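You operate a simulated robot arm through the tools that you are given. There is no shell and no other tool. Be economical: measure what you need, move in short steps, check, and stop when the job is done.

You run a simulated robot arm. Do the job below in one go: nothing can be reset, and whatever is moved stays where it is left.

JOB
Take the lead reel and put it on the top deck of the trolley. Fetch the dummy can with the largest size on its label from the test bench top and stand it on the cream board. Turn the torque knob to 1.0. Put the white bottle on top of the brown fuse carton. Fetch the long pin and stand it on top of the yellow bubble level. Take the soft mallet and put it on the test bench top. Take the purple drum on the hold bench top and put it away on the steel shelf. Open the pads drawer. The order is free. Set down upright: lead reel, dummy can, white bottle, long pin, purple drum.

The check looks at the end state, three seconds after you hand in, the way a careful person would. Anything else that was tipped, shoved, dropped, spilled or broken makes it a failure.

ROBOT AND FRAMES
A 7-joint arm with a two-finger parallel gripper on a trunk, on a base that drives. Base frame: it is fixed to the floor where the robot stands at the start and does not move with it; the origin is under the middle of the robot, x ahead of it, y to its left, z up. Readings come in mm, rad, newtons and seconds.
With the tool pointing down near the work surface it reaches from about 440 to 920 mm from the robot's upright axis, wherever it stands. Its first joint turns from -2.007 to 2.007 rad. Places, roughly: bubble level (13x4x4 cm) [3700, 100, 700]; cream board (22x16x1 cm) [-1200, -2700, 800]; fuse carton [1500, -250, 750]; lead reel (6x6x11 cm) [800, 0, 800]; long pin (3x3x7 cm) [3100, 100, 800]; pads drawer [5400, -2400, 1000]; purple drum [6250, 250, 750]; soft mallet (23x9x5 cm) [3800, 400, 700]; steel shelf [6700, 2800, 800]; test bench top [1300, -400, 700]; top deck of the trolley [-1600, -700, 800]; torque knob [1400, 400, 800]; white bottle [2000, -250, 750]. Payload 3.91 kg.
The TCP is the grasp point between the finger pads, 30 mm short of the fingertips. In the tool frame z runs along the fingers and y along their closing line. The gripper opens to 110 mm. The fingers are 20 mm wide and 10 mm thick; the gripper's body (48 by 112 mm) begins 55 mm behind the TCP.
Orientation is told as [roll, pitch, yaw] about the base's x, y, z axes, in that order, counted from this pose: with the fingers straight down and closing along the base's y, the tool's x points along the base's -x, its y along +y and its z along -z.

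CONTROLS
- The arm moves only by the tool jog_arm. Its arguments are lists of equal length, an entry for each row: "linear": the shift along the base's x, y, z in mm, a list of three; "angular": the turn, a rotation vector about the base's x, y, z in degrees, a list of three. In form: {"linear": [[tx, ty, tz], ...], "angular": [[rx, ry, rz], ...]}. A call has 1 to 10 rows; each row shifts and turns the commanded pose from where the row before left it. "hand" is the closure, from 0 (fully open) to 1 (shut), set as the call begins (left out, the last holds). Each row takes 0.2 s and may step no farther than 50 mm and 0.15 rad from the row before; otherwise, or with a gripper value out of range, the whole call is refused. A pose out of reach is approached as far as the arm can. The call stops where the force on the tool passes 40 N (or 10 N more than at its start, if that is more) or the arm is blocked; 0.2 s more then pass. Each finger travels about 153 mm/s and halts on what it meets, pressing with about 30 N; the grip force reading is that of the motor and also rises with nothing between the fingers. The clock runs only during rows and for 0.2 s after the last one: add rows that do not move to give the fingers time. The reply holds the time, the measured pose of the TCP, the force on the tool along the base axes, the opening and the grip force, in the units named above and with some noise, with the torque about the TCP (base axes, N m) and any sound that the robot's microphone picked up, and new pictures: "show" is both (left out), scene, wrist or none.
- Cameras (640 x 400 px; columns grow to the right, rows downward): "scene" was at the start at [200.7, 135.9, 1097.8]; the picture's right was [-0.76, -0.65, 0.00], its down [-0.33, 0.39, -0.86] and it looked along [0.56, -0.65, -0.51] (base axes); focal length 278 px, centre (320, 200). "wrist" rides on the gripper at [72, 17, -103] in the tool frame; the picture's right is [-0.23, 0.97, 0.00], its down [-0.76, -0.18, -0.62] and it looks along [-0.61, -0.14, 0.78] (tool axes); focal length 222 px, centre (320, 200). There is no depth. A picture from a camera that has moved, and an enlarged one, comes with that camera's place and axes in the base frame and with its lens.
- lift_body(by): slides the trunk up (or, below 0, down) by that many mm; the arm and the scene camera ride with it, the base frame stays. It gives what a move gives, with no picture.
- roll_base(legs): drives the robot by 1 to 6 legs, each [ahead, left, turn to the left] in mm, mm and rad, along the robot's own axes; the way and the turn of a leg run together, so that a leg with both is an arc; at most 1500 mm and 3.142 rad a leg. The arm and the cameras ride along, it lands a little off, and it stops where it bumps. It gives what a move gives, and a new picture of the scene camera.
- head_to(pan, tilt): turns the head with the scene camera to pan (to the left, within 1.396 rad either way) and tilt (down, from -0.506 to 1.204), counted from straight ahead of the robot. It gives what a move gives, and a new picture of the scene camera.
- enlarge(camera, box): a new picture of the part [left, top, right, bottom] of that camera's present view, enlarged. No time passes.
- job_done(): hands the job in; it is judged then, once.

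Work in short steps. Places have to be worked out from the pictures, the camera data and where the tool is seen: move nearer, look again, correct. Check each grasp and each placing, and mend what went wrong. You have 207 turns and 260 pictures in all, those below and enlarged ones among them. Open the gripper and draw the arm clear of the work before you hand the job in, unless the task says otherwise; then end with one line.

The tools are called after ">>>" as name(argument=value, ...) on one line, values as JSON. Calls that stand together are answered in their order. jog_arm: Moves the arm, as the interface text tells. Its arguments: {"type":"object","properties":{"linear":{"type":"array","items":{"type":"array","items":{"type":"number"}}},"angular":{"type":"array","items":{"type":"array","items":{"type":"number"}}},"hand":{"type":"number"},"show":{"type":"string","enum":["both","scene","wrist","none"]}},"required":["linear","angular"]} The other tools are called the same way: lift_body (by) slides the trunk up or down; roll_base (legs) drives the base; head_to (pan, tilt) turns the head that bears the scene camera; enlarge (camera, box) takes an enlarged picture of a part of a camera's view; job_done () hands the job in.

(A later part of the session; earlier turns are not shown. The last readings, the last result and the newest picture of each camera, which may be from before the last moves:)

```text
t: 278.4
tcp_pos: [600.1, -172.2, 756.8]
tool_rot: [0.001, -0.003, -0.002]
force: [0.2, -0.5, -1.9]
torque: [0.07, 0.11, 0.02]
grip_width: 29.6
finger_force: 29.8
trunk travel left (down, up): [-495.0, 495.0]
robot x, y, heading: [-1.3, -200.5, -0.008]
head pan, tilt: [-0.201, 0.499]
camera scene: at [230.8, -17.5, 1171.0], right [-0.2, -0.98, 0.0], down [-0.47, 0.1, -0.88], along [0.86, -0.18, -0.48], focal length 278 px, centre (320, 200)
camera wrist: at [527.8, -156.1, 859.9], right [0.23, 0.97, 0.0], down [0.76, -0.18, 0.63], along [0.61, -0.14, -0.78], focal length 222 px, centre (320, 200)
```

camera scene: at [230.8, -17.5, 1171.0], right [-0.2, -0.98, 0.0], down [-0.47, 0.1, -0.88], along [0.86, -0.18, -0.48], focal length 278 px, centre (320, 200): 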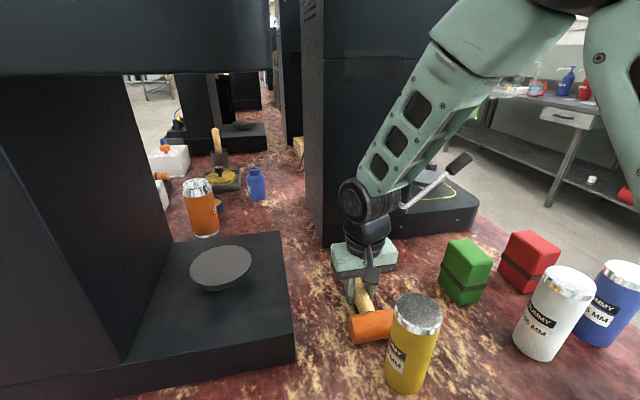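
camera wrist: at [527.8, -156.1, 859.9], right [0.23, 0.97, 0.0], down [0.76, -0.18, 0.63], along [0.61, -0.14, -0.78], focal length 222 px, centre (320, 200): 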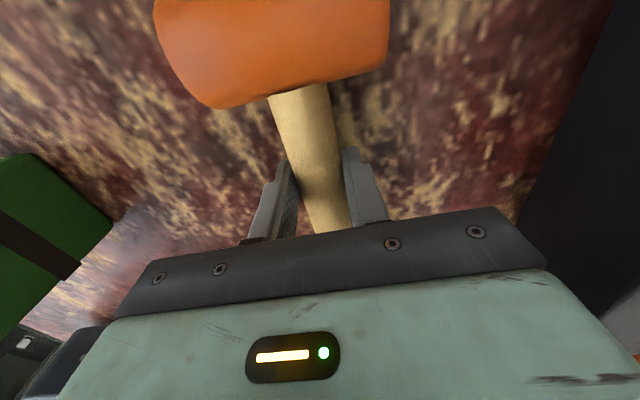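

Touching. Press 2 mm, open and lift away.

>>> jog_arm(linear=[[0, 0, -2], [0, 0, 0]], angular=[[0, 0, 0], [0, 0, 0]], show="none")

>>> jog_arm(linear=[[0, 0, 0], [0, 0, 0], [0, 0, 0], [0, 0, 40], [0, 0, 50], [0, 0, 50], [0, 0, 50], [0, 0, 50], [0, 0, 40]], angular=[[0, 0, 0], [0, 0, 0], [0, 0, 0], [0, 0, 0], [0, 0, 0], [0, 0, 0], [0, 0, 0], [0, 0, 0], [0, 0, 0]], hand=0.4)

```text
t: 279.0
tcp_pos: [600.1, -173.4, 755.7]
tool_rot: [0.004, -0.006, -0.001]
force: [-0.6, -1.5, 17.9]
torque: [-0.03, 0.63, 0.0]
grip_width: 29.5
finger_force: 29.9
trunk travel left (down, up): [-495.0, 495.0]
robot x, y, heading: [-0.5, -203.2, -0.006]
head pan, tilt: [-0.201, 0.499]
```

```text
t: 281.0
tcp_pos: [599.3, -173.8, 1032.8]
tool_rot: [0.002, -0.002, -0.002]
force: [0.6, -0.7, 1.0]
torque: [-0.03, -0.02, 0.0]
grip_width: 66.3
finger_force: 0.0
trunk travel left (down, up): [-495.0, 495.0]
robot x, y, heading: [-2.0, -203.5, -0.009]
head pan, tilt: [-0.201, 0.499]
camera scene: at [230.9, -17.5, 1170.9], right [-0.2, -0.98, 0.0], down [-0.47, 0.1, -0.88], along [0.86, -0.18, -0.48], focal length 278 px, centre (320, 200)
camera wrist: at [527.8, -156.1, 1137.6], right [0.23, 0.97, 0.0], down [0.76, -0.18, 0.62], along [0.61, -0.14, -0.78], focal length 222 px, centre (320, 200)
```

scene: 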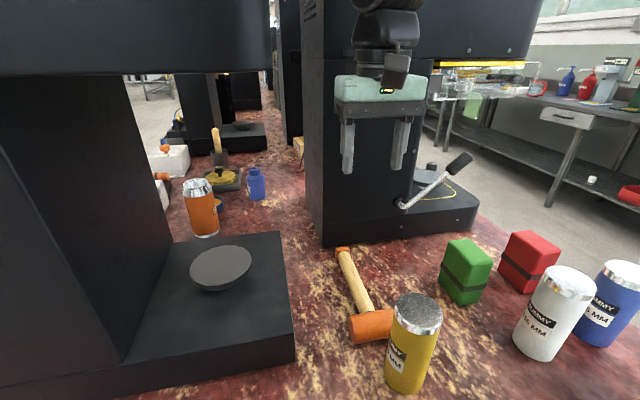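
wrist: 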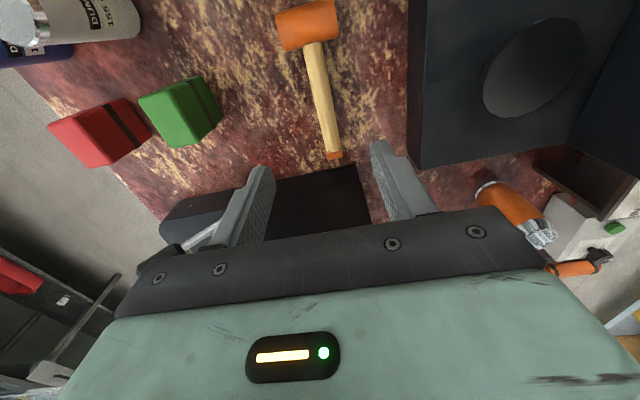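

Mallet lies on the test bench. Drive into the right aisle, facing +y, to find the white bottle and fuse carton.

>>> roll_base(legs=[[-400, 0, 0], [0, -1250, 0], [0, 0, 1.578], [0, -1500, 0], [0, -650, 0]])

>>> head_to(pan=0.0, tilt=0.35)

```text
t: 303.5
tcp_pos: [1711.5, -911.9, 1033.8]
tool_rot: [0.002, -0.003, 1.537]
force: [-0.5, 0.3, 0.3]
torque: [-0.02, -0.03, 0.01]
grip_width: 65.9
finger_force: 0.0
trunk travel left (down, up): [-495.0, 495.0]
robot x, y, heading: [1725.3, -1514.5, 1.536]
head pan, tilt: [-0.201, 0.499]
camera scene: at [1544.2, -1275.3, 1171.0], right [0.97, -0.24, 0.0], down [-0.11, -0.47, -0.88], along [0.21, 0.85, -0.48], focal length 278 px, centre (320, 200)
```

scene: 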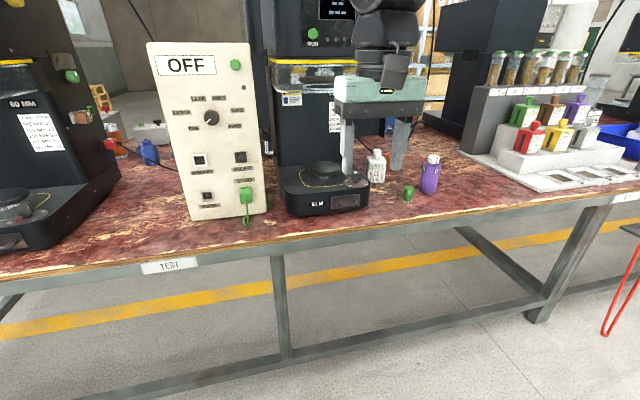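

```text
t: 304.2
tcp_pos: [1712.2, -911.0, 1033.9]
tool_rot: [0.001, -0.004, 1.536]
force: [-0.2, 0.8, 0.2]
torque: [-0.02, -0.01, -0.01]
grip_width: 66.1
finger_force: 0.1
trunk travel left (down, up): [-495.0, 495.0]
robot x, y, heading: [1726.1, -1513.6, 1.533]
head pan, tilt: [0.0, 0.351]
camera scene: at [1526.3, -1270.7, 1184.6], right [1.0, -0.04, 0.0], down [-0.01, -0.34, -0.94], along [0.04, 0.94, -0.34], focal length 278 px, centre (320, 200)
```

scene: 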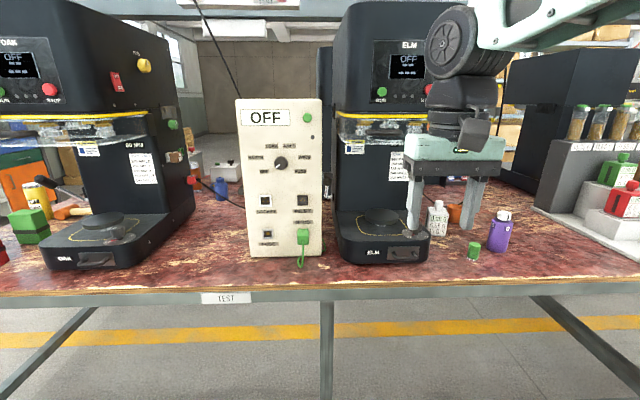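

The TEST-labelled bench; white bottle near (1993,-378). Approach it.

>>> roll_base(legs=[[0, -270, 0.035], [300, 0, 0]])

>>> head_to(pan=-0.3, tilt=0.55)

>>> jog_arm(linear=[[0, 0, 0]], angular=[[0, 0, 0]], hand=0.2, show="wrist")

```text
t: 307.8
tcp_pos: [1962.2, -612.9, 1034.0]
tool_rot: [0.001, -0.005, 1.572]
force: [-0.5, -0.4, 0.6]
torque: [0.03, -0.01, -0.02]
grip_width: 66.0
finger_force: 0.0
trunk travel left (down, up): [-495.0, 495.0]
robot x, y, heading: [1992.5, -1213.9, 1.571]
head pan, tilt: [0.0, 0.351]
camera scene: at [1788.7, -978.6, 1184.7], right [1.0, 0.0, 0.0], down [0.0, -0.34, -0.94], along [0.0, 0.94, -0.34], focal length 278 px, centre (320, 200)
```

scene: 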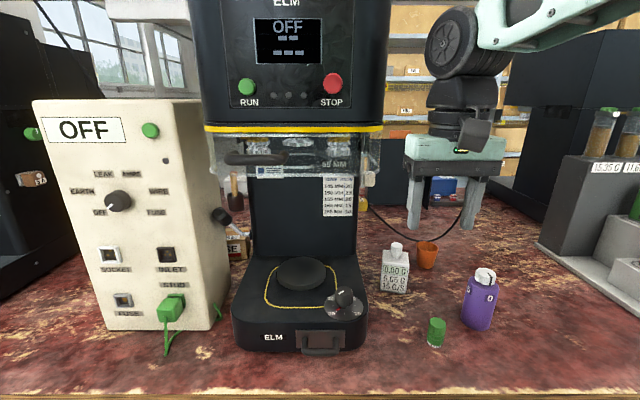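

```text
t: 308.6
tcp_pos: [1963.0, -614.1, 1033.4]
tool_rot: [0.001, -0.003, 1.573]
force: [0.3, -1.0, 0.8]
torque: [0.03, 0.0, 0.01]
grip_width: 66.0
finger_force: 0.1
trunk travel left (down, up): [-495.0, 495.0]
robot x, y, heading: [1990.6, -1213.4, 1.569]
head pan, tilt: [-0.3, 0.55]
camera scene: at [1815.2, -986.0, 1166.5], right [0.96, -0.3, 0.0], down [-0.15, -0.5, -0.85], along [0.25, 0.81, -0.52], focal length 278 px, centre (320, 200)
```

scene: 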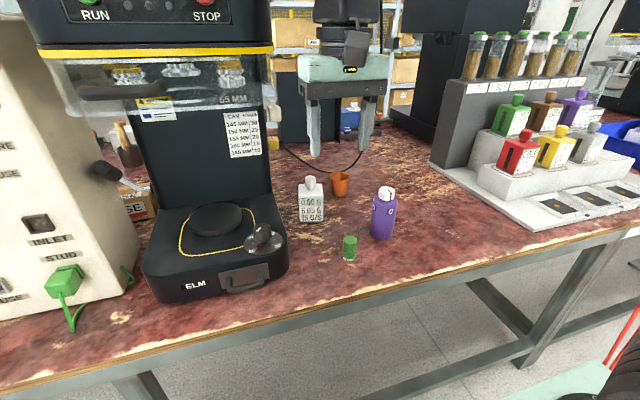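

```text
t: 309.0
tcp_pos: [1962.2, -612.5, 1034.4]
tool_rot: [0.002, -0.003, 1.572]
force: [-0.1, 0.4, -0.8]
torque: [-0.04, 0.01, -0.02]
grip_width: 87.9
finger_force: 0.1
trunk travel left (down, up): [-495.0, 495.0]
robot x, y, heading: [1993.5, -1216.8, 1.569]
head pan, tilt: [-0.3, 0.55]
camera wrist: at [1946.5, -685.2, 1137.3], right [-0.97, 0.23, 0.0], down [0.18, 0.76, 0.62], along [0.14, 0.61, -0.78], focal length 222 px, centre (320, 200)
```

wrist: 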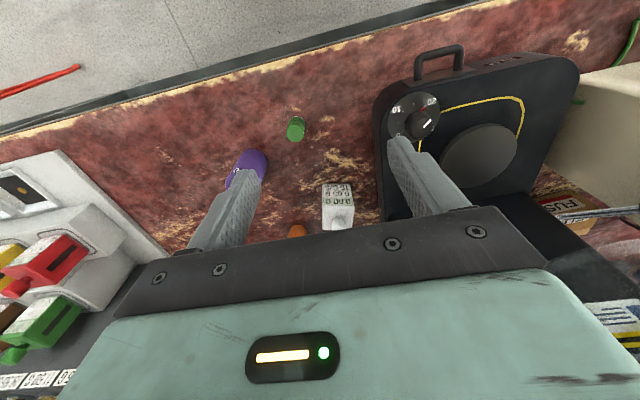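

Zoom on the bottle in both cameras to check its shape and orientation.

>>> enlarge(camera="wrist", box=[270, 150, 398, 240])

>>> enlarge(camera="scene", box=[260, 150, 388, 240])

```text
4.44 times, centred on (334, 195) of wrist
camera zoom: at [1946.5, -685.2, 1137.3], right [-0.97, 0.23, 0.0], down [0.18, 0.76, 0.62], along [0.14, 0.61, -0.78], focal length 987 px, centre (258, 222)
```

zoom: 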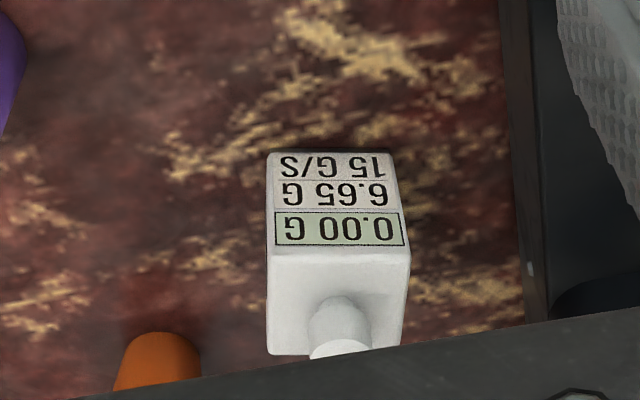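

```text
4.44 times, centred on (324, 195) of scene
camera zoom: at [1815.2, -986.0, 1166.4], right [0.95, -0.3, 0.0], down [-0.15, -0.5, -0.85], along [0.25, 0.81, -0.52], focal length 1236 px, centre (302, 222)
```

zoom: 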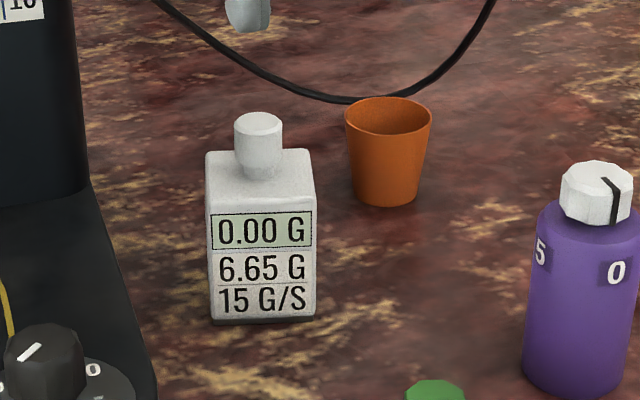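

Square bottle, centre ≈(1981,-367), turned about -12.5°. Drive in 130 mm and move over it with matching yaw.

>>> roll_base(legs=[[130, 0, 0]])

>>> jog_arm(linear=[[6, 38, -20], [6, 38, -30], [6, 35, -30], [0, 0, -30], [0, 0, 0]], angular=[[0, 0, -4], [0, 0, -4], [0, 0, -4.5], [0, 0, 0], [0, 0, 0]], hand=0)

```text
t: 310.2
tcp_pos: [1961.4, -483.6, 1033.9]
tool_rot: [0.002, -0.003, 1.574]
force: [0.4, 0.2, 0.0]
torque: [-0.01, 0.01, 0.02]
grip_width: 88.0
finger_force: 0.0
trunk travel left (down, up): [-495.0, 495.0]
robot x, y, heading: [1997.6, -1086.4, 1.567]
head pan, tilt: [-0.3, 0.55]
camera scene: at [1815.4, -856.9, 1166.4], right [0.95, -0.3, 0.0], down [-0.16, -0.5, -0.85], along [0.25, 0.81, -0.52], focal length 278 px, centre (320, 200)
```

scene: 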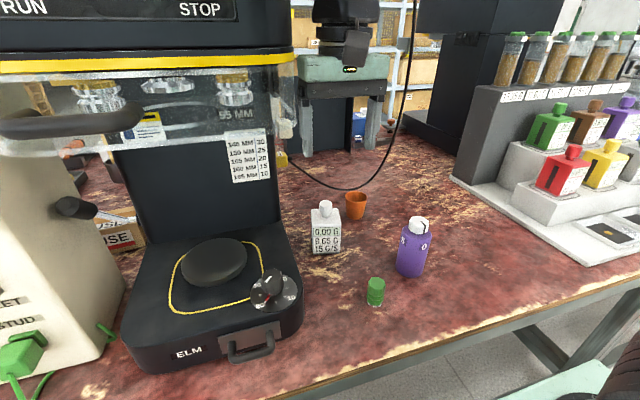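

```text
t: 311.4
tcp_pos: [1979.5, -372.9, 924.1]
tool_rot: [0.001, -0.003, 1.354]
force: [0.6, -0.6, 0.0]
torque: [0.06, 0.01, -0.04]
grip_width: 110.0
finger_force: 0.1
trunk travel left (down, up): [-495.0, 495.0]
robot x, y, heading: [1991.4, -1079.6, 1.564]
head pan, tilt: [-0.3, 0.55]
camera scene: at [1815.4, -856.9, 1166.4], right [0.95, -0.3, 0.0], down [-0.16, -0.5, -0.85], along [0.25, 0.81, -0.52], focal length 278 px, centre (320, 200)
camera wrist: at [1948.5, -439.9, 1027.7], right [-0.9, 0.43, 0.0], down [0.34, 0.7, 0.63], along [0.27, 0.57, -0.78], focal length 222 px, centre (320, 200)
```

scene: 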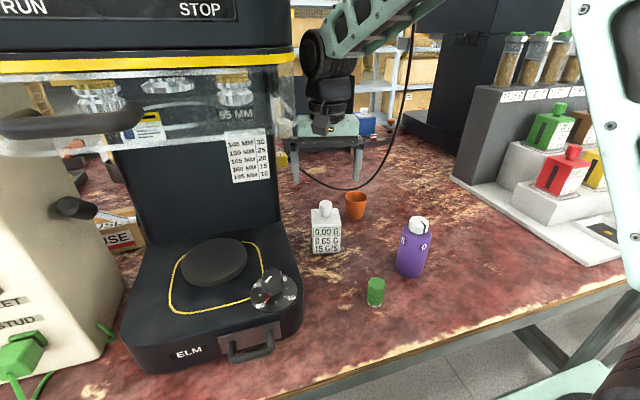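
wrist: 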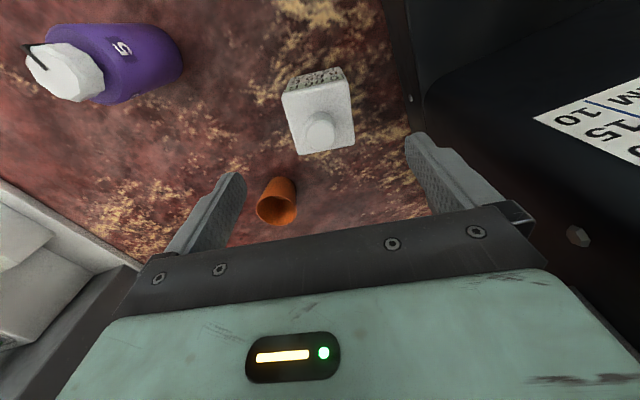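

Aligned: bottle centre ≈(1980,-370). Descend to z≈800.

>>> jog_arm(linear=[[0, 3, -40], [0, 0, -40], [0, 0, -30], [0, 0, 0]], angular=[[0, 0, 0], [0, 0, 0], [0, 0, 0], [0, 0, 0]])

```text
t: 312.4
tcp_pos: [1980.2, -370.4, 814.7]
tool_rot: [0.002, -0.004, 1.356]
force: [-0.1, 0.5, 0.9]
torque: [0.02, 0.01, 0.01]
grip_width: 110.2
finger_force: 0.1
trunk travel left (down, up): [-495.0, 495.0]
robot x, y, heading: [1992.6, -1083.7, 1.568]
head pan, tilt: [-0.3, 0.55]
camera scene: at [1815.4, -856.9, 1166.4], right [0.95, -0.3, 0.0], down [-0.16, -0.5, -0.85], along [0.25, 0.81, -0.52], focal length 278 px, centre (320, 200)
camera wrist: at [1949.8, -436.7, 917.4], right [-0.9, 0.43, 0.0], down [0.34, 0.7, 0.62], along [0.27, 0.56, -0.78], focal length 222 px, centre (320, 200)
```

scene: 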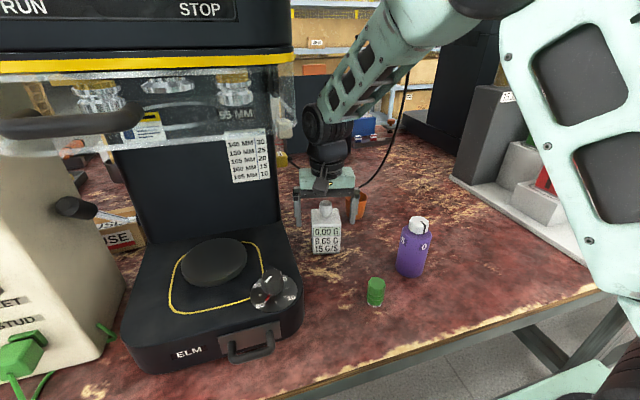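
wrist: 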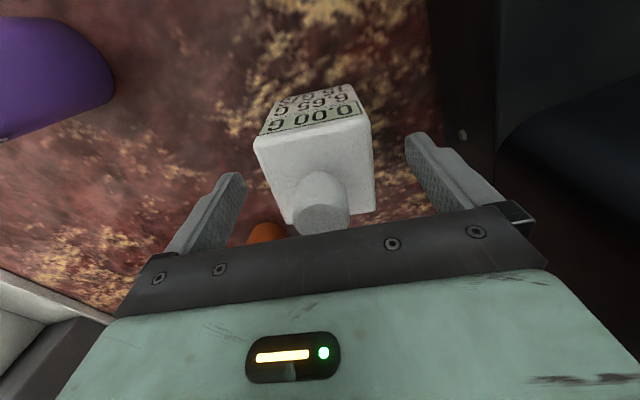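

Lower 15 mm and grip.

>>> jog_arm(linear=[[0, 0, -8], [0, 0, -7], [0, 0, 0]], angular=[[0, 0, 0], [0, 0, 0], [0, 0, 0]], show="none")

>>> jog_arm(linear=[[0, 0, 0], [0, 0, 0], [0, 0, 0], [0, 0, 0]], angular=[[0, 0, 0], [0, 0, 0], [0, 0, 0], [0, 0, 0]], hand=1, show="wrist")

>>> jog_arm(linear=[[0, 0, 20], [0, -5, 45], [0, -10, 45], [0, -20, 45], [0, -20, 45], [0, -20, 40], [0, 0, 0]], angular=[[0, 0, 0], [0, 0, 0], [0, 0, 0], [0, 0, 0], [0, 0, 0], [0, 0, 0], [0, 0, 0]])

```text
t: 313.2
tcp_pos: [1980.0, -371.1, 799.2]
tool_rot: [0.0, -0.004, 1.355]
force: [-0.6, 0.1, 0.2]
torque: [0.01, 0.0, 0.04]
grip_width: 109.9
finger_force: 0.1
trunk travel left (down, up): [-495.0, 495.0]
robot x, y, heading: [1993.9, -1083.9, 1.572]
head pan, tilt: [-0.3, 0.55]
```

```text
t: 314.2
tcp_pos: [1979.7, -370.9, 798.9]
tool_rot: [0.0, -0.003, 1.354]
force: [1.2, -1.9, -0.6]
torque: [0.03, -0.08, -0.02]
grip_width: 63.9
finger_force: 29.8
trunk travel left (down, up): [-495.0, 495.0]
robot x, y, heading: [1994.9, -1082.7, 1.574]
head pan, tilt: [-0.3, 0.55]
camera wrist: at [1949.7, -436.8, 902.2], right [-0.9, 0.43, 0.0], down [0.34, 0.7, 0.62], along [0.27, 0.56, -0.78], focal length 222 px, centre (320, 200)
```

wrist: 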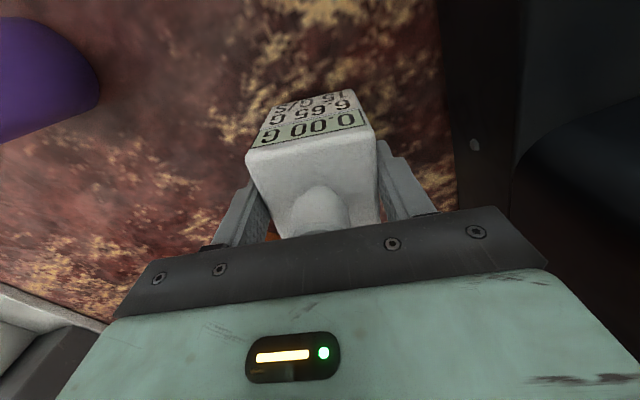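

```text
t: 315.9
tcp_pos: [1978.7, -444.6, 1039.6]
tool_rot: [0.003, -0.004, 1.355]
force: [0.0, 0.7, -1.5]
torque: [0.03, 0.01, 0.02]
grip_width: 63.7
finger_force: 29.9
trunk travel left (down, up): [-495.0, 495.0]
robot x, y, heading: [1994.4, -1086.6, 1.569]
head pan, tilt: [-0.3, 0.55]
camera scene: at [1815.4, -856.8, 1166.4], right [0.95, -0.3, 0.0], down [-0.16, -0.5, -0.85], along [0.25, 0.81, -0.52], focal length 278 px, centre (320, 200)
camera wrist: at [1948.9, -512.2, 1142.3], right [-0.9, 0.43, 0.0], down [0.34, 0.7, 0.62], along [0.27, 0.56, -0.78], focal length 222 px, centre (320, 200)
```

scene: 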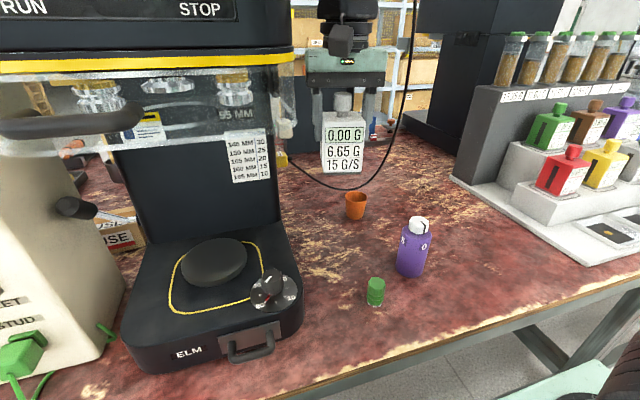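
wrist: 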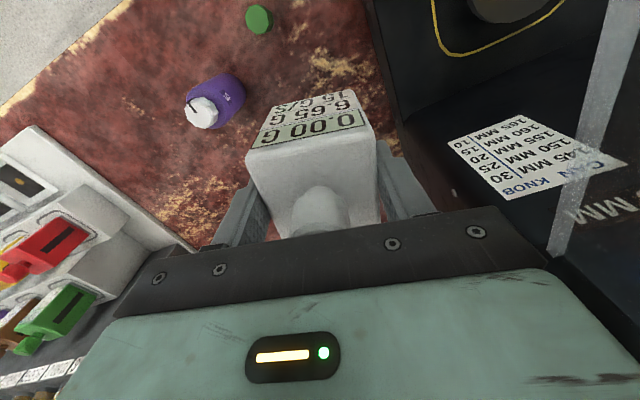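

Bottle held. Back off, shift left to x≈1450, and raise the trunk to look over the OFF panel at the carton.

>>> roll_base(legs=[[-400, 0, 0], [0, 540, 0]])

>>> lift_body(by=400)

>>> head_to(pan=0.1, tilt=0.6)

```text
t: 321.1
tcp_pos: [1433.9, -845.8, 1039.0]
tool_rot: [0.002, -0.003, 1.355]
force: [0.2, 0.2, -1.3]
torque: [0.01, 0.01, -0.02]
grip_width: 63.5
finger_force: 29.9
trunk travel left (down, up): [-495.0, 495.0]
robot x, y, heading: [1451.2, -1489.2, 1.569]
head pan, tilt: [-0.3, 0.55]
camera scene: at [1269.5, -1257.1, 1166.4], right [0.95, -0.3, 0.0], down [-0.15, -0.5, -0.85], along [0.25, 0.81, -0.52], focal length 278 px, centre (320, 200)
```

scene: 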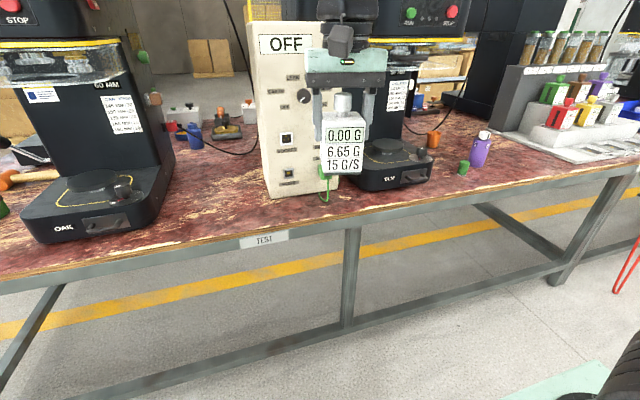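

```text
t: 324.9
tcp_pos: [1433.5, -845.7, 1439.4]
tool_rot: [0.001, -0.004, 1.355]
force: [0.1, 0.7, -2.5]
torque: [0.01, -0.02, 0.01]
grip_width: 63.8
finger_force: 29.8
trunk travel left (down, up): [-895.0, 95.0]
robot x, y, heading: [1448.7, -1486.7, 1.569]
head pan, tilt: [-0.3, 0.55]
```

```text
t: 325.8
tcp_pos: [1433.8, -844.6, 1438.2]
tool_rot: [0.002, -0.003, 1.355]
force: [0.3, 0.2, -2.1]
torque: [-0.02, 0.0, -0.01]
grip_width: 63.5
finger_force: 30.0
trunk travel left (down, up): [-895.0, 95.0]
robot x, y, heading: [1447.9, -1481.4, 1.571]
head pan, tilt: [0.099, 0.6]
camera scene: at [1234.3, -1254.8, 1561.9], right [1.0, 0.1, 0.0], down [0.06, -0.56, -0.83], along [-0.08, 0.82, -0.56], focal length 278 px, centre (320, 200)
```

scene: 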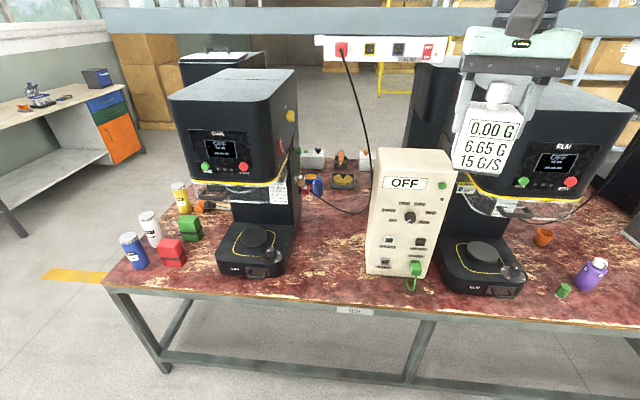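

The carton sits right behind the tall OFF panel, so it must be reached from the left aisle with a tilted tool. I'll first set the bottle down on this side's free patch (≈1240,-560) and re-grip it tilted.

>>> lift_body(by=-400)

>>> roll_base(legs=[[150, 190, 0]])

>>> head_to(pan=-0.1, tilt=0.5)

```text
t: 329.6
tcp_pos: [1433.0, -845.0, 1039.2]
tool_rot: [0.003, -0.002, 1.354]
force: [0.7, 0.4, -1.9]
torque: [-0.02, 0.01, -0.05]
grip_width: 64.0
finger_force: 29.5
trunk travel left (down, up): [-495.0, 495.0]
robot x, y, heading: [1444.8, -1484.4, 1.57]
head pan, tilt: [0.099, 0.6]
```

```text
t: 331.4
tcp_pos: [1244.5, -694.6, 1038.8]
tool_rot: [0.004, -0.005, 1.353]
force: [-0.3, -0.3, -1.1]
torque: [0.0, -0.02, -0.01]
grip_width: 63.5
finger_force: 30.3
trunk travel left (down, up): [-495.0, 495.0]
robot x, y, heading: [1259.4, -1331.1, 1.564]
head pan, tilt: [0.099, 0.6]
camera scene: at [1043.7, -1104.0, 1161.9], right [1.0, 0.1, 0.0], down [0.05, -0.56, -0.82], along [-0.08, 0.82, -0.57], focal length 278 px, centre (320, 200)
```

scene: 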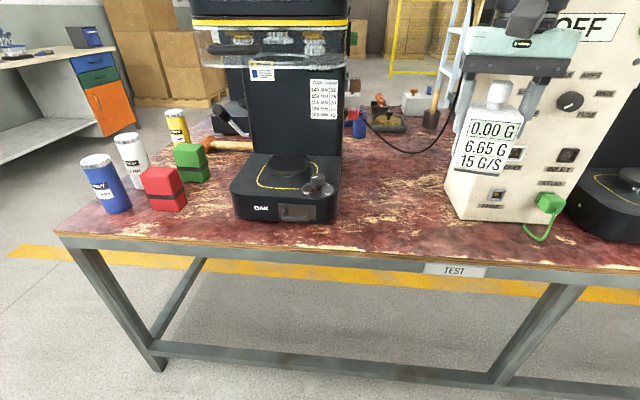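

```text
t: 332.1
tcp_pos: [1244.1, -695.3, 1038.0]
tool_rot: [0.001, -0.003, 1.353]
force: [-0.8, -0.5, -1.3]
torque: [0.02, -0.02, 0.02]
grip_width: 63.9
finger_force: 30.1
trunk travel left (down, up): [-495.0, 495.0]
robot x, y, heading: [1257.1, -1334.8, 1.564]
head pan, tilt: [-0.099, 0.499]
camera scene: at [1061.5, -1101.5, 1171.0], right [0.99, -0.1, 0.0], down [-0.05, -0.48, -0.88], along [0.09, 0.87, -0.48], focal length 278 px, centre (320, 200)
```

scene: 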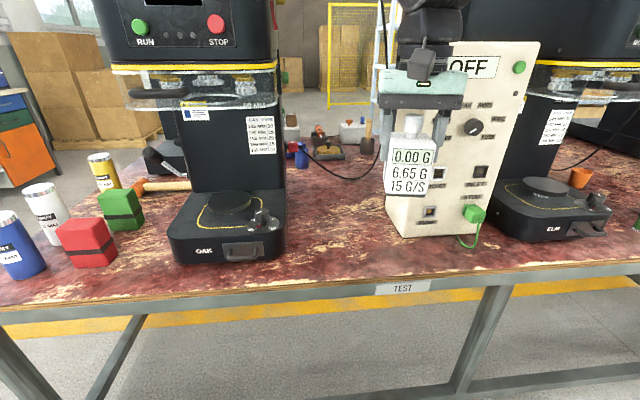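

Free patch between OAK (x<1035) and the panel (x>1345), bench edge y≈-684. Move to (1200,-570), square up the yaw and lower.

>>> jog_arm(linear=[[-15, 40, 0], [-15, 40, 0], [-14, 40, 0], [0, 5, -45], [0, 0, -45], [0, 0, -45], [0, 0, -45], [0, 0, -30], [0, 0, -15]], angular=[[0, 0, 4.2], [0, 0, 4.2], [0, 0, 4.2], [0, 0, 0], [0, 0, 0], [0, 0, 0], [0, 0, 0], [0, 0, 0], [0, 0, 0]])

```text
t: 334.1
tcp_pos: [1200.8, -570.7, 813.2]
tool_rot: [0.002, -0.004, 1.573]
force: [-0.4, -0.7, -2.4]
torque: [-0.01, 0.04, -0.04]
grip_width: 63.9
finger_force: 30.6
trunk travel left (down, up): [-495.0, 495.0]
robot x, y, heading: [1256.4, -1332.7, 1.569]
head pan, tilt: [-0.099, 0.499]
camera scene: at [1061.6, -1101.5, 1171.0], right [0.99, -0.1, 0.0], down [-0.05, -0.48, -0.88], along [0.09, 0.87, -0.48], focal length 278 px, centre (320, 200)
camera wrist: at [1185.4, -642.5, 916.7], right [-0.97, 0.23, 0.0], down [0.18, 0.76, 0.63], along [0.14, 0.61, -0.78], focal length 222 px, centre (320, 200)
```

scene: 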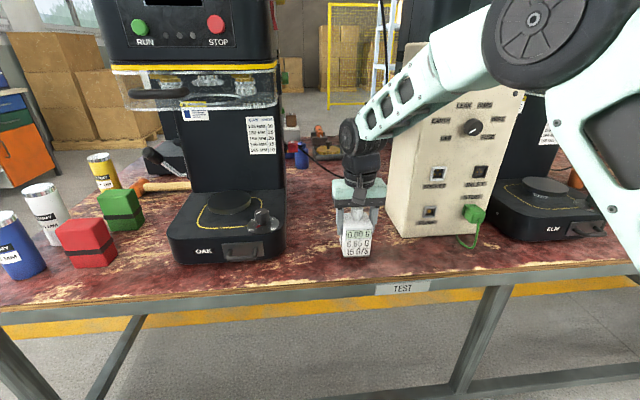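
wrist: 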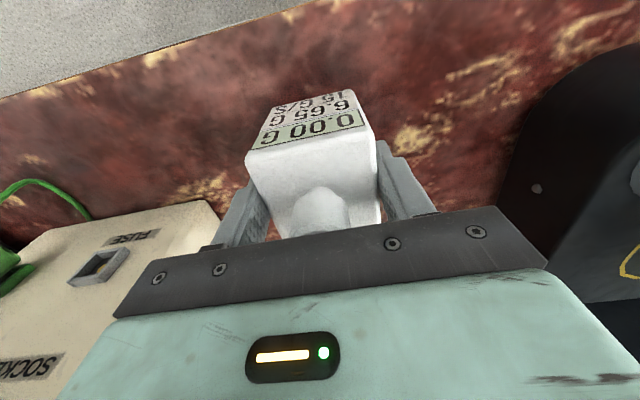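

>>> jog_arm(linear=[[0, 0, -8], [0, 0, -3], [0, 0, -3], [0, 0, -2]], angular=[[0, 0, 0], [0, 0, 0], [0, 0, 0], [0, 0, 0]], show="none")

```text
t: 335.1
tcp_pos: [1199.7, -570.4, 798.9]
tool_rot: [0.0, -0.003, 1.573]
force: [1.2, -1.9, 5.5]
torque: [-0.3, -0.27, -0.03]
grip_width: 63.9
finger_force: 30.0
trunk travel left (down, up): [-495.0, 495.0]
robot x, y, heading: [1263.5, -1334.0, 1.571]
head pan, tilt: [-0.099, 0.499]
```

Bottle set down. Open, rise and tilt the tool 56° toward +y.

>>> jog_arm(linear=[[0, 0, 0], [0, 0, 0], [0, 0, 0], [0, 0, 40], [0, 0, 50], [0, 0, 40]], angular=[[0, 0, 0], [0, 0, 0], [0, 0, 0], [0, 0, 0], [0, 0, 0], [0, 0, 0]], hand=0, show="none")

>>> jog_arm(linear=[[0, -14, 0], [0, -14, 0], [0, -14, 0], [0, -14, 0], [0, -14, 0], [0, -14, 0], [0, -14, 0], [0, 0, 0]], angular=[[8, 0, 0], [8, 0, 0], [8, 0, 0], [8, 0, 0], [8, 0, 0], [8, 0, 0], [8, 0, 0], [0, 0, 0]])

```text
t: 336.5
tcp_pos: [1199.2, -569.5, 927.6]
tool_rot: [0.002, -0.003, 1.573]
force: [0.4, 0.1, -0.1]
torque: [-0.04, 0.01, 0.02]
grip_width: 109.9
finger_force: 0.0
trunk travel left (down, up): [-495.0, 495.0]
robot x, y, heading: [1258.5, -1331.7, 1.567]
head pan, tilt: [-0.099, 0.499]
```

```text
t: 338.3
tcp_pos: [1206.6, -657.8, 927.4]
tool_rot: [-0.033, -0.9, 1.578]
force: [0.3, 1.0, -0.5]
torque: [0.0, -0.01, 0.03]
grip_width: 109.9
finger_force: 0.1
out of reach, approached as far as the arm can: row 6, 7
trunk travel left (down, up): [-495.0, 495.0]
robot x, y, heading: [1257.4, -1332.9, 1.564]
head pan, tilt: [-0.099, 0.499]
camera scene: at [1061.6, -1101.5, 1171.0], right [0.99, -0.1, 0.0], down [-0.05, -0.48, -0.88], along [0.09, 0.87, -0.48], focal length 278 px, centre (320, 200)
camera wrist: at [1188.1, -783.2, 933.6], right [-0.97, 0.16, 0.16], down [0.16, -0.02, 0.99], along [0.16, 0.99, -0.01], focal length 222 px, centre (320, 200)
```

scene: 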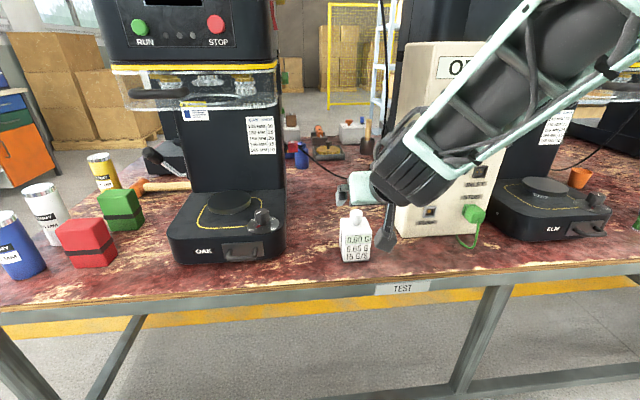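
wrist: 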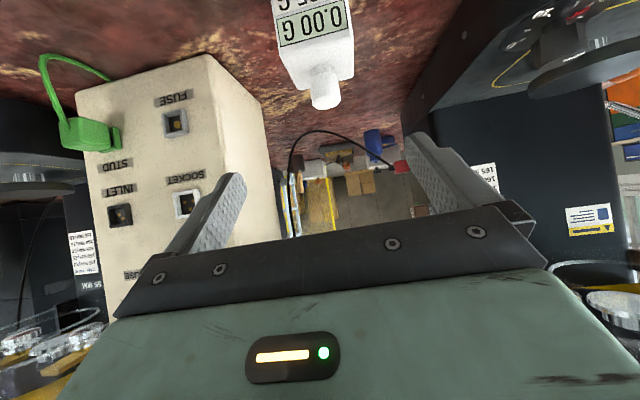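

Close to the fold limit; back the base 150 mm and correct the orientation.

>>> roll_base(legs=[[-170, 0, 0]])

>>> jog_arm(linear=[[-3, 40, -10], [-4, 40, -10], [0, 0, 0]], angular=[[2, 1.2, 1.1], [1.4, 0, 0], [0, 0, 0]])

```text
t: 339.8
tcp_pos: [1205.5, -830.4, 926.1]
tool_rot: [-0.033, -0.902, 1.576]
force: [0.2, 0.0, -0.4]
torque: [-0.01, -0.01, -0.02]
grip_width: 109.8
finger_force: 0.0
trunk travel left (down, up): [-495.0, 495.0]
robot x, y, heading: [1256.2, -1511.3, 1.566]
head pan, tilt: [-0.099, 0.499]
camera scene: at [1061.0, -1273.1, 1171.0], right [0.99, -0.1, 0.0], down [-0.05, -0.48, -0.88], along [0.09, 0.87, -0.48], focal length 278 px, centre (320, 200)
```

scene: 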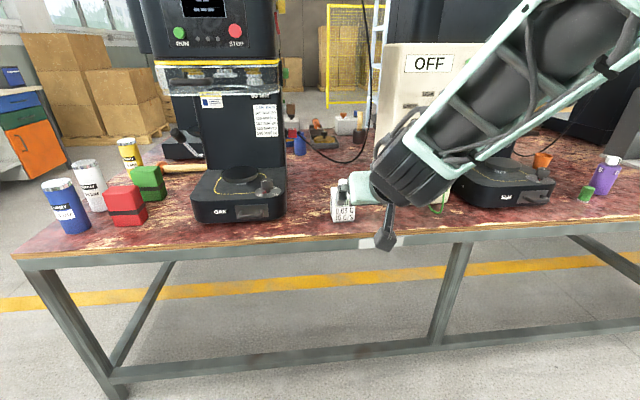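

```text
t: 340.6
tcp_pos: [1198.4, -748.9, 907.1]
tool_rot: [0.002, -0.961, 1.571]
force: [-0.4, -0.1, 0.0]
torque: [0.02, 0.01, -0.02]
grip_width: 110.0
finger_force: 0.1
trunk travel left (down, up): [-495.0, 495.0]
robot x, y, heading: [1256.4, -1502.2, 1.569]
head pan, tilt: [-0.099, 0.499]
camera scene: at [1061.0, -1273.1, 1171.0], right [0.99, -0.1, 0.0], down [-0.05, -0.48, -0.88], along [0.09, 0.87, -0.48], focal length 278 px, centre (320, 200)
camera wrist: at [1182.9, -875.5, 906.9], right [-0.97, 0.13, 0.19], down [0.18, -0.08, 0.98], along [0.14, 0.99, 0.05], focal length 222 px, centre (320, 200)
```

scene: 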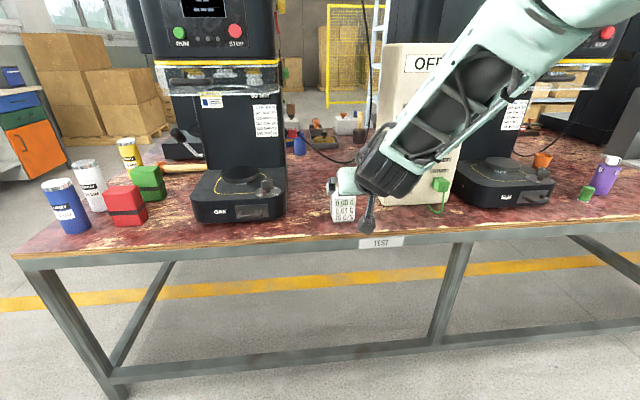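
wrist: 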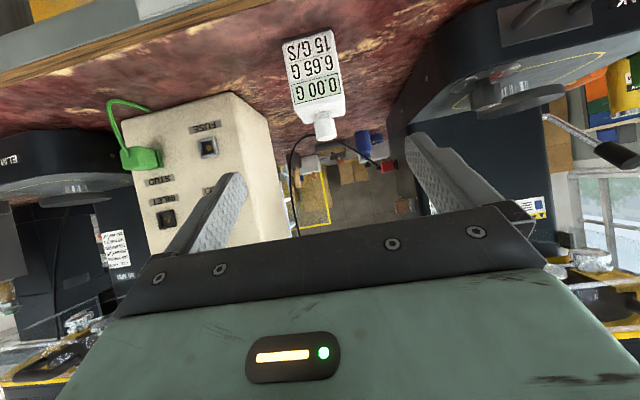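

Orientation set (tool axis (0,.82,-.57)). Move to the pre-grasp point and approach along the axis.

>>> jog_arm(linear=[[1, 36, -33], [1, 36, -33], [0, 33, -23], [0, 0, 0]], angular=[[0, 0, 0], [0, 0, 0], [0, 0, 0], [0, 0, 0]])

```text
t: 341.6
tcp_pos: [1200.7, -643.7, 818.1]
tool_rot: [0.002, -0.962, 1.568]
force: [1.2, 0.1, -0.3]
torque: [0.03, -0.02, -0.02]
grip_width: 109.7
finger_force: 0.2
trunk travel left (down, up): [-495.0, 495.0]
robot x, y, heading: [1258.3, -1505.6, 1.57]
head pan, tilt: [-0.099, 0.499]
camera scene: at [1061.0, -1273.1, 1171.0], right [0.99, -0.1, 0.0], down [-0.05, -0.48, -0.88], along [0.09, 0.87, -0.48], focal length 278 px, centre (320, 200)
camera wrist: at [1185.0, -769.8, 817.6], right [-0.97, 0.13, 0.19], down [0.18, -0.07, 0.98], along [0.14, 0.99, 0.05], focal length 222 px, centre (320, 200)
```

scene: 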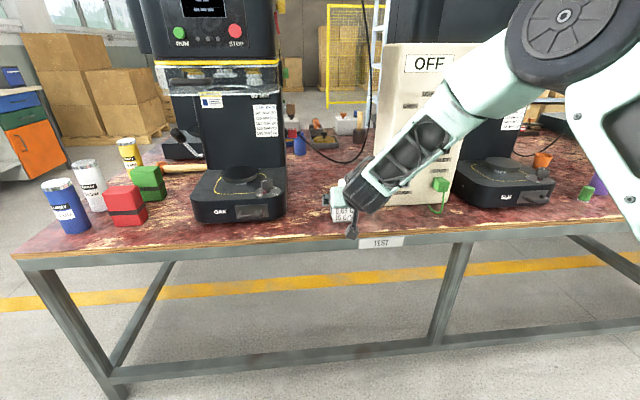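
wrist: 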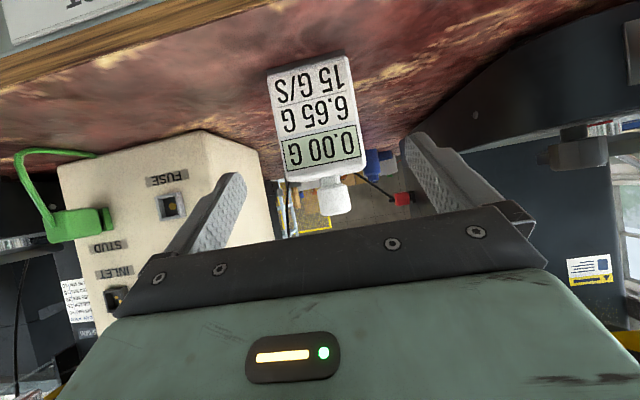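

>>> jog_arm(linear=[[0, 25, -17], [0, 25, -17], [0, 23, -16], [0, 0, 0]], angular=[[0, 0, 0], [0, 0, 0], [0, 0, 0], [0, 0, 0]])

```text
t: 342.6
tcp_pos: [1201.0, -569.6, 766.7]
tool_rot: [0.001, -0.961, 1.569]
force: [-0.6, 0.6, 0.5]
torque: [0.0, 0.01, 0.01]
grip_width: 110.2
finger_force: 0.0
trunk travel left (down, up): [-495.0, 495.0]
robot x, y, heading: [1260.5, -1505.8, 1.568]
head pan, tilt: [-0.099, 0.499]
camera scene: at [1061.0, -1273.0, 1171.0], right [0.99, -0.1, 0.0], down [-0.05, -0.48, -0.88], along [0.09, 0.87, -0.48], focal length 278 px, centre (320, 200)
camera wrist: at [1185.1, -696.0, 766.8], right [-0.97, 0.13, 0.19], down [0.18, -0.07, 0.98], along [0.14, 0.99, 0.05], focal length 222 px, centre (320, 200)
```

scene: 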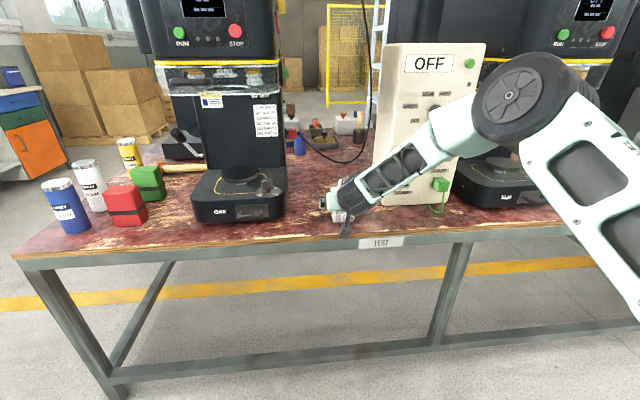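
wrist: 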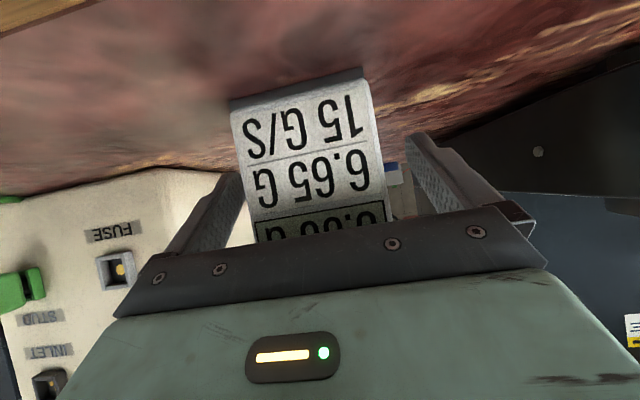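

Close the grip and lift a little.

>>> jog_arm(linear=[[0, 0, 0], [0, 0, 0], [0, 0, 0], [0, 0, 0]], angular=[[0, 0, 0], [0, 0, 0], [0, 0, 0], [0, 0, 0]], hand=1, show="none")

>>> jog_arm(linear=[[0, 0, 20], [0, 0, 45], [0, 0, 45], [0, 0, 45], [0, 0, 45], [0, 0, 0]], angular=[[0, 0, 0], [0, 0, 0], [0, 0, 0], [0, 0, 0], [0, 0, 0], [0, 0, 0]])

```text
t: 343.6
tcp_pos: [1200.9, -569.9, 766.3]
tool_rot: [0.001, -0.962, 1.571]
force: [-0.2, 0.3, -0.7]
torque: [0.1, -0.05, 0.01]
grip_width: 63.9
finger_force: 29.6
trunk travel left (down, up): [-495.0, 495.0]
robot x, y, heading: [1255.6, -1506.5, 1.569]
head pan, tilt: [-0.099, 0.499]
```

```text
t: 345.0
tcp_pos: [1199.9, -572.1, 966.4]
tool_rot: [0.002, -0.962, 1.571]
force: [-0.5, 0.8, -1.2]
torque: [0.0, 0.03, 0.03]
grip_width: 63.9
finger_force: 30.2
trunk travel left (down, up): [-495.0, 495.0]
robot x, y, heading: [1255.8, -1504.3, 1.571]
head pan, tilt: [-0.099, 0.499]
camera scene: at [1061.0, -1272.9, 1171.0], right [0.99, -0.1, 0.0], down [-0.05, -0.48, -0.88], along [0.09, 0.87, -0.48], focal length 278 px, centre (320, 200)
camera wrist: at [1184.4, -697.8, 967.7], right [-0.97, 0.13, 0.19], down [0.18, -0.07, 0.98], along [0.14, 0.99, 0.05], focal length 222 px, centre (320, 200)
```

scene: 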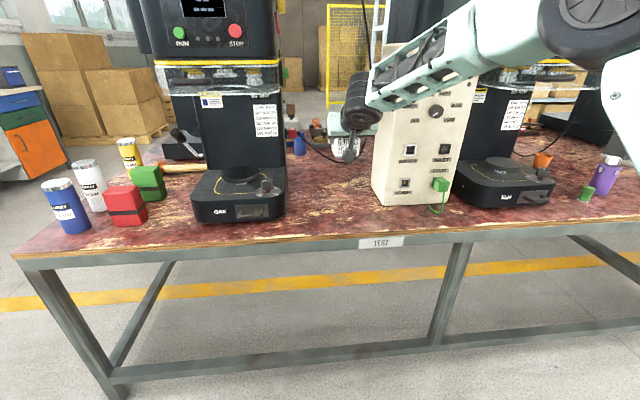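
wrist: 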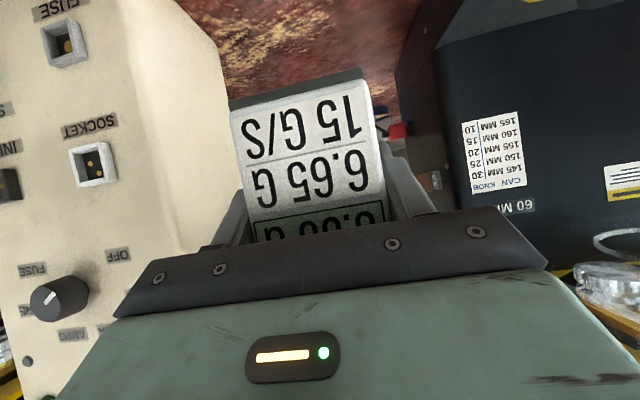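

Held upright. Retract the arm, then drive round to the left aisle.

>>> jog_arm(linear=[[0, -45, 10], [0, -45, 10], [0, -45, 0], [0, -45, 0], [0, -40, 0], [0, 0, 0]], angular=[[0, 0, 0], [0, 0, 0], [0, 0, 0], [0, 0, 0], [0, 0, 0], [0, 0, 0]], show="none")

>>> roll_base(legs=[[-100, 0, 0], [0, 1500, 0], [0, 250, 0], [0, 0, -1.571]])

```text
t: 346.4
tcp_pos: [1200.8, -791.7, 986.8]
tool_rot: [0.002, -0.96, 1.57]
force: [0.6, 0.4, -1.5]
torque: [0.0, -0.01, -0.01]
grip_width: 64.0
finger_force: 30.0
trunk travel left (down, up): [-495.0, 495.0]
robot x, y, heading: [1253.5, -1505.1, 1.563]
head pan, tilt: [-0.099, 0.499]
```

```text
t: 359.8
tcp_pos: [225.2, -1542.3, 986.3]
tool_rot: [0.0, -0.961, 0.012]
force: [-0.4, 0.5, -1.6]
torque: [0.02, -0.01, 0.0]
grip_width: 63.8
finger_force: 29.7
trunk travel left (down, up): [-495.0, 495.0]
robot x, y, heading: [-489.6, -1610.8, 0.014]
head pan, tilt: [-0.099, 0.499]
camera scene: at [-257.2, -1409.0, 1171.0], right [-0.09, -1.0, 0.0], down [-0.48, 0.04, -0.88], along [0.87, -0.08, -0.48], focal length 278 px, centre (320, 200)
```

scene: 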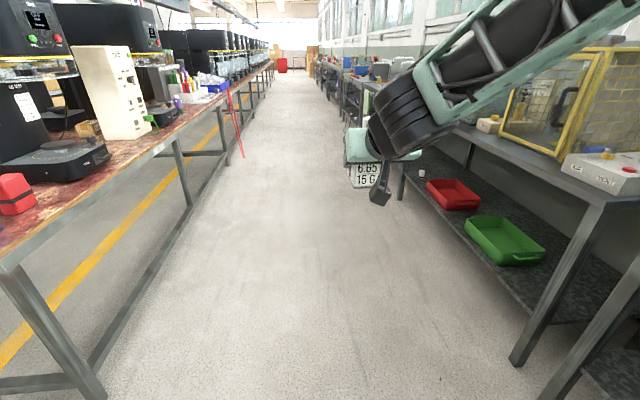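

>>> roll_base(legs=[[-80, 0, 0], [0, 1500, 0], [0, 1500, 0], [0, 0, -1.585], [0, 1500, 0], [0, 500, 0]])

>>> head_to(pan=-0.1, tilt=0.35)

```text
t: 388.3
tcp_pos: [1476.2, 597.8, 986.5]
tool_rot: [0.001, -0.963, -1.606]
force: [-0.4, 0.2, -0.8]
torque: [-0.02, 0.0, 0.01]
grip_width: 63.6
finger_force: 29.9
trunk travel left (down, up): [-495.0, 495.0]
robot x, y, heading: [1446.1, 1313.6, -1.611]
head pan, tilt: [-0.099, 0.499]
camera scene: at [1633.2, 1072.0, 1171.0], right [-0.99, 0.14, 0.0], down [0.07, 0.47, -0.88], along [-0.12, -0.87, -0.48], focal length 278 px, centre (320, 200)
```

scene: 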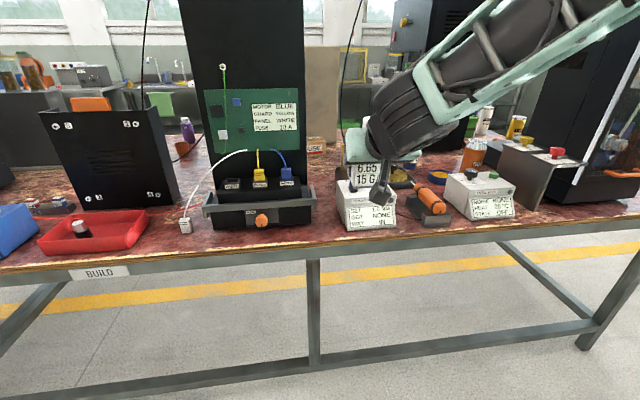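

```text
t: 389.0
tcp_pos: [1476.2, 597.3, 987.0]
tool_rot: [0.0, -0.96, -1.608]
force: [0.5, 0.3, -2.3]
torque: [0.01, -0.01, -0.03]
grip_width: 63.7
finger_force: 29.7
trunk travel left (down, up): [-495.0, 495.0]
robot x, y, heading: [1444.6, 1307.7, -1.609]
head pan, tilt: [-0.099, 0.351]
camera scene: at [1632.9, 1069.9, 1184.6], right [-0.99, 0.14, 0.0], down [0.05, 0.34, -0.94], along [-0.13, -0.93, -0.34], focal length 278 px, centre (320, 200)
```

scene: 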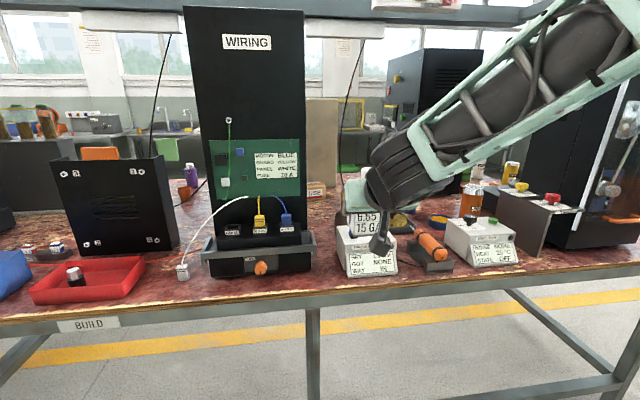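

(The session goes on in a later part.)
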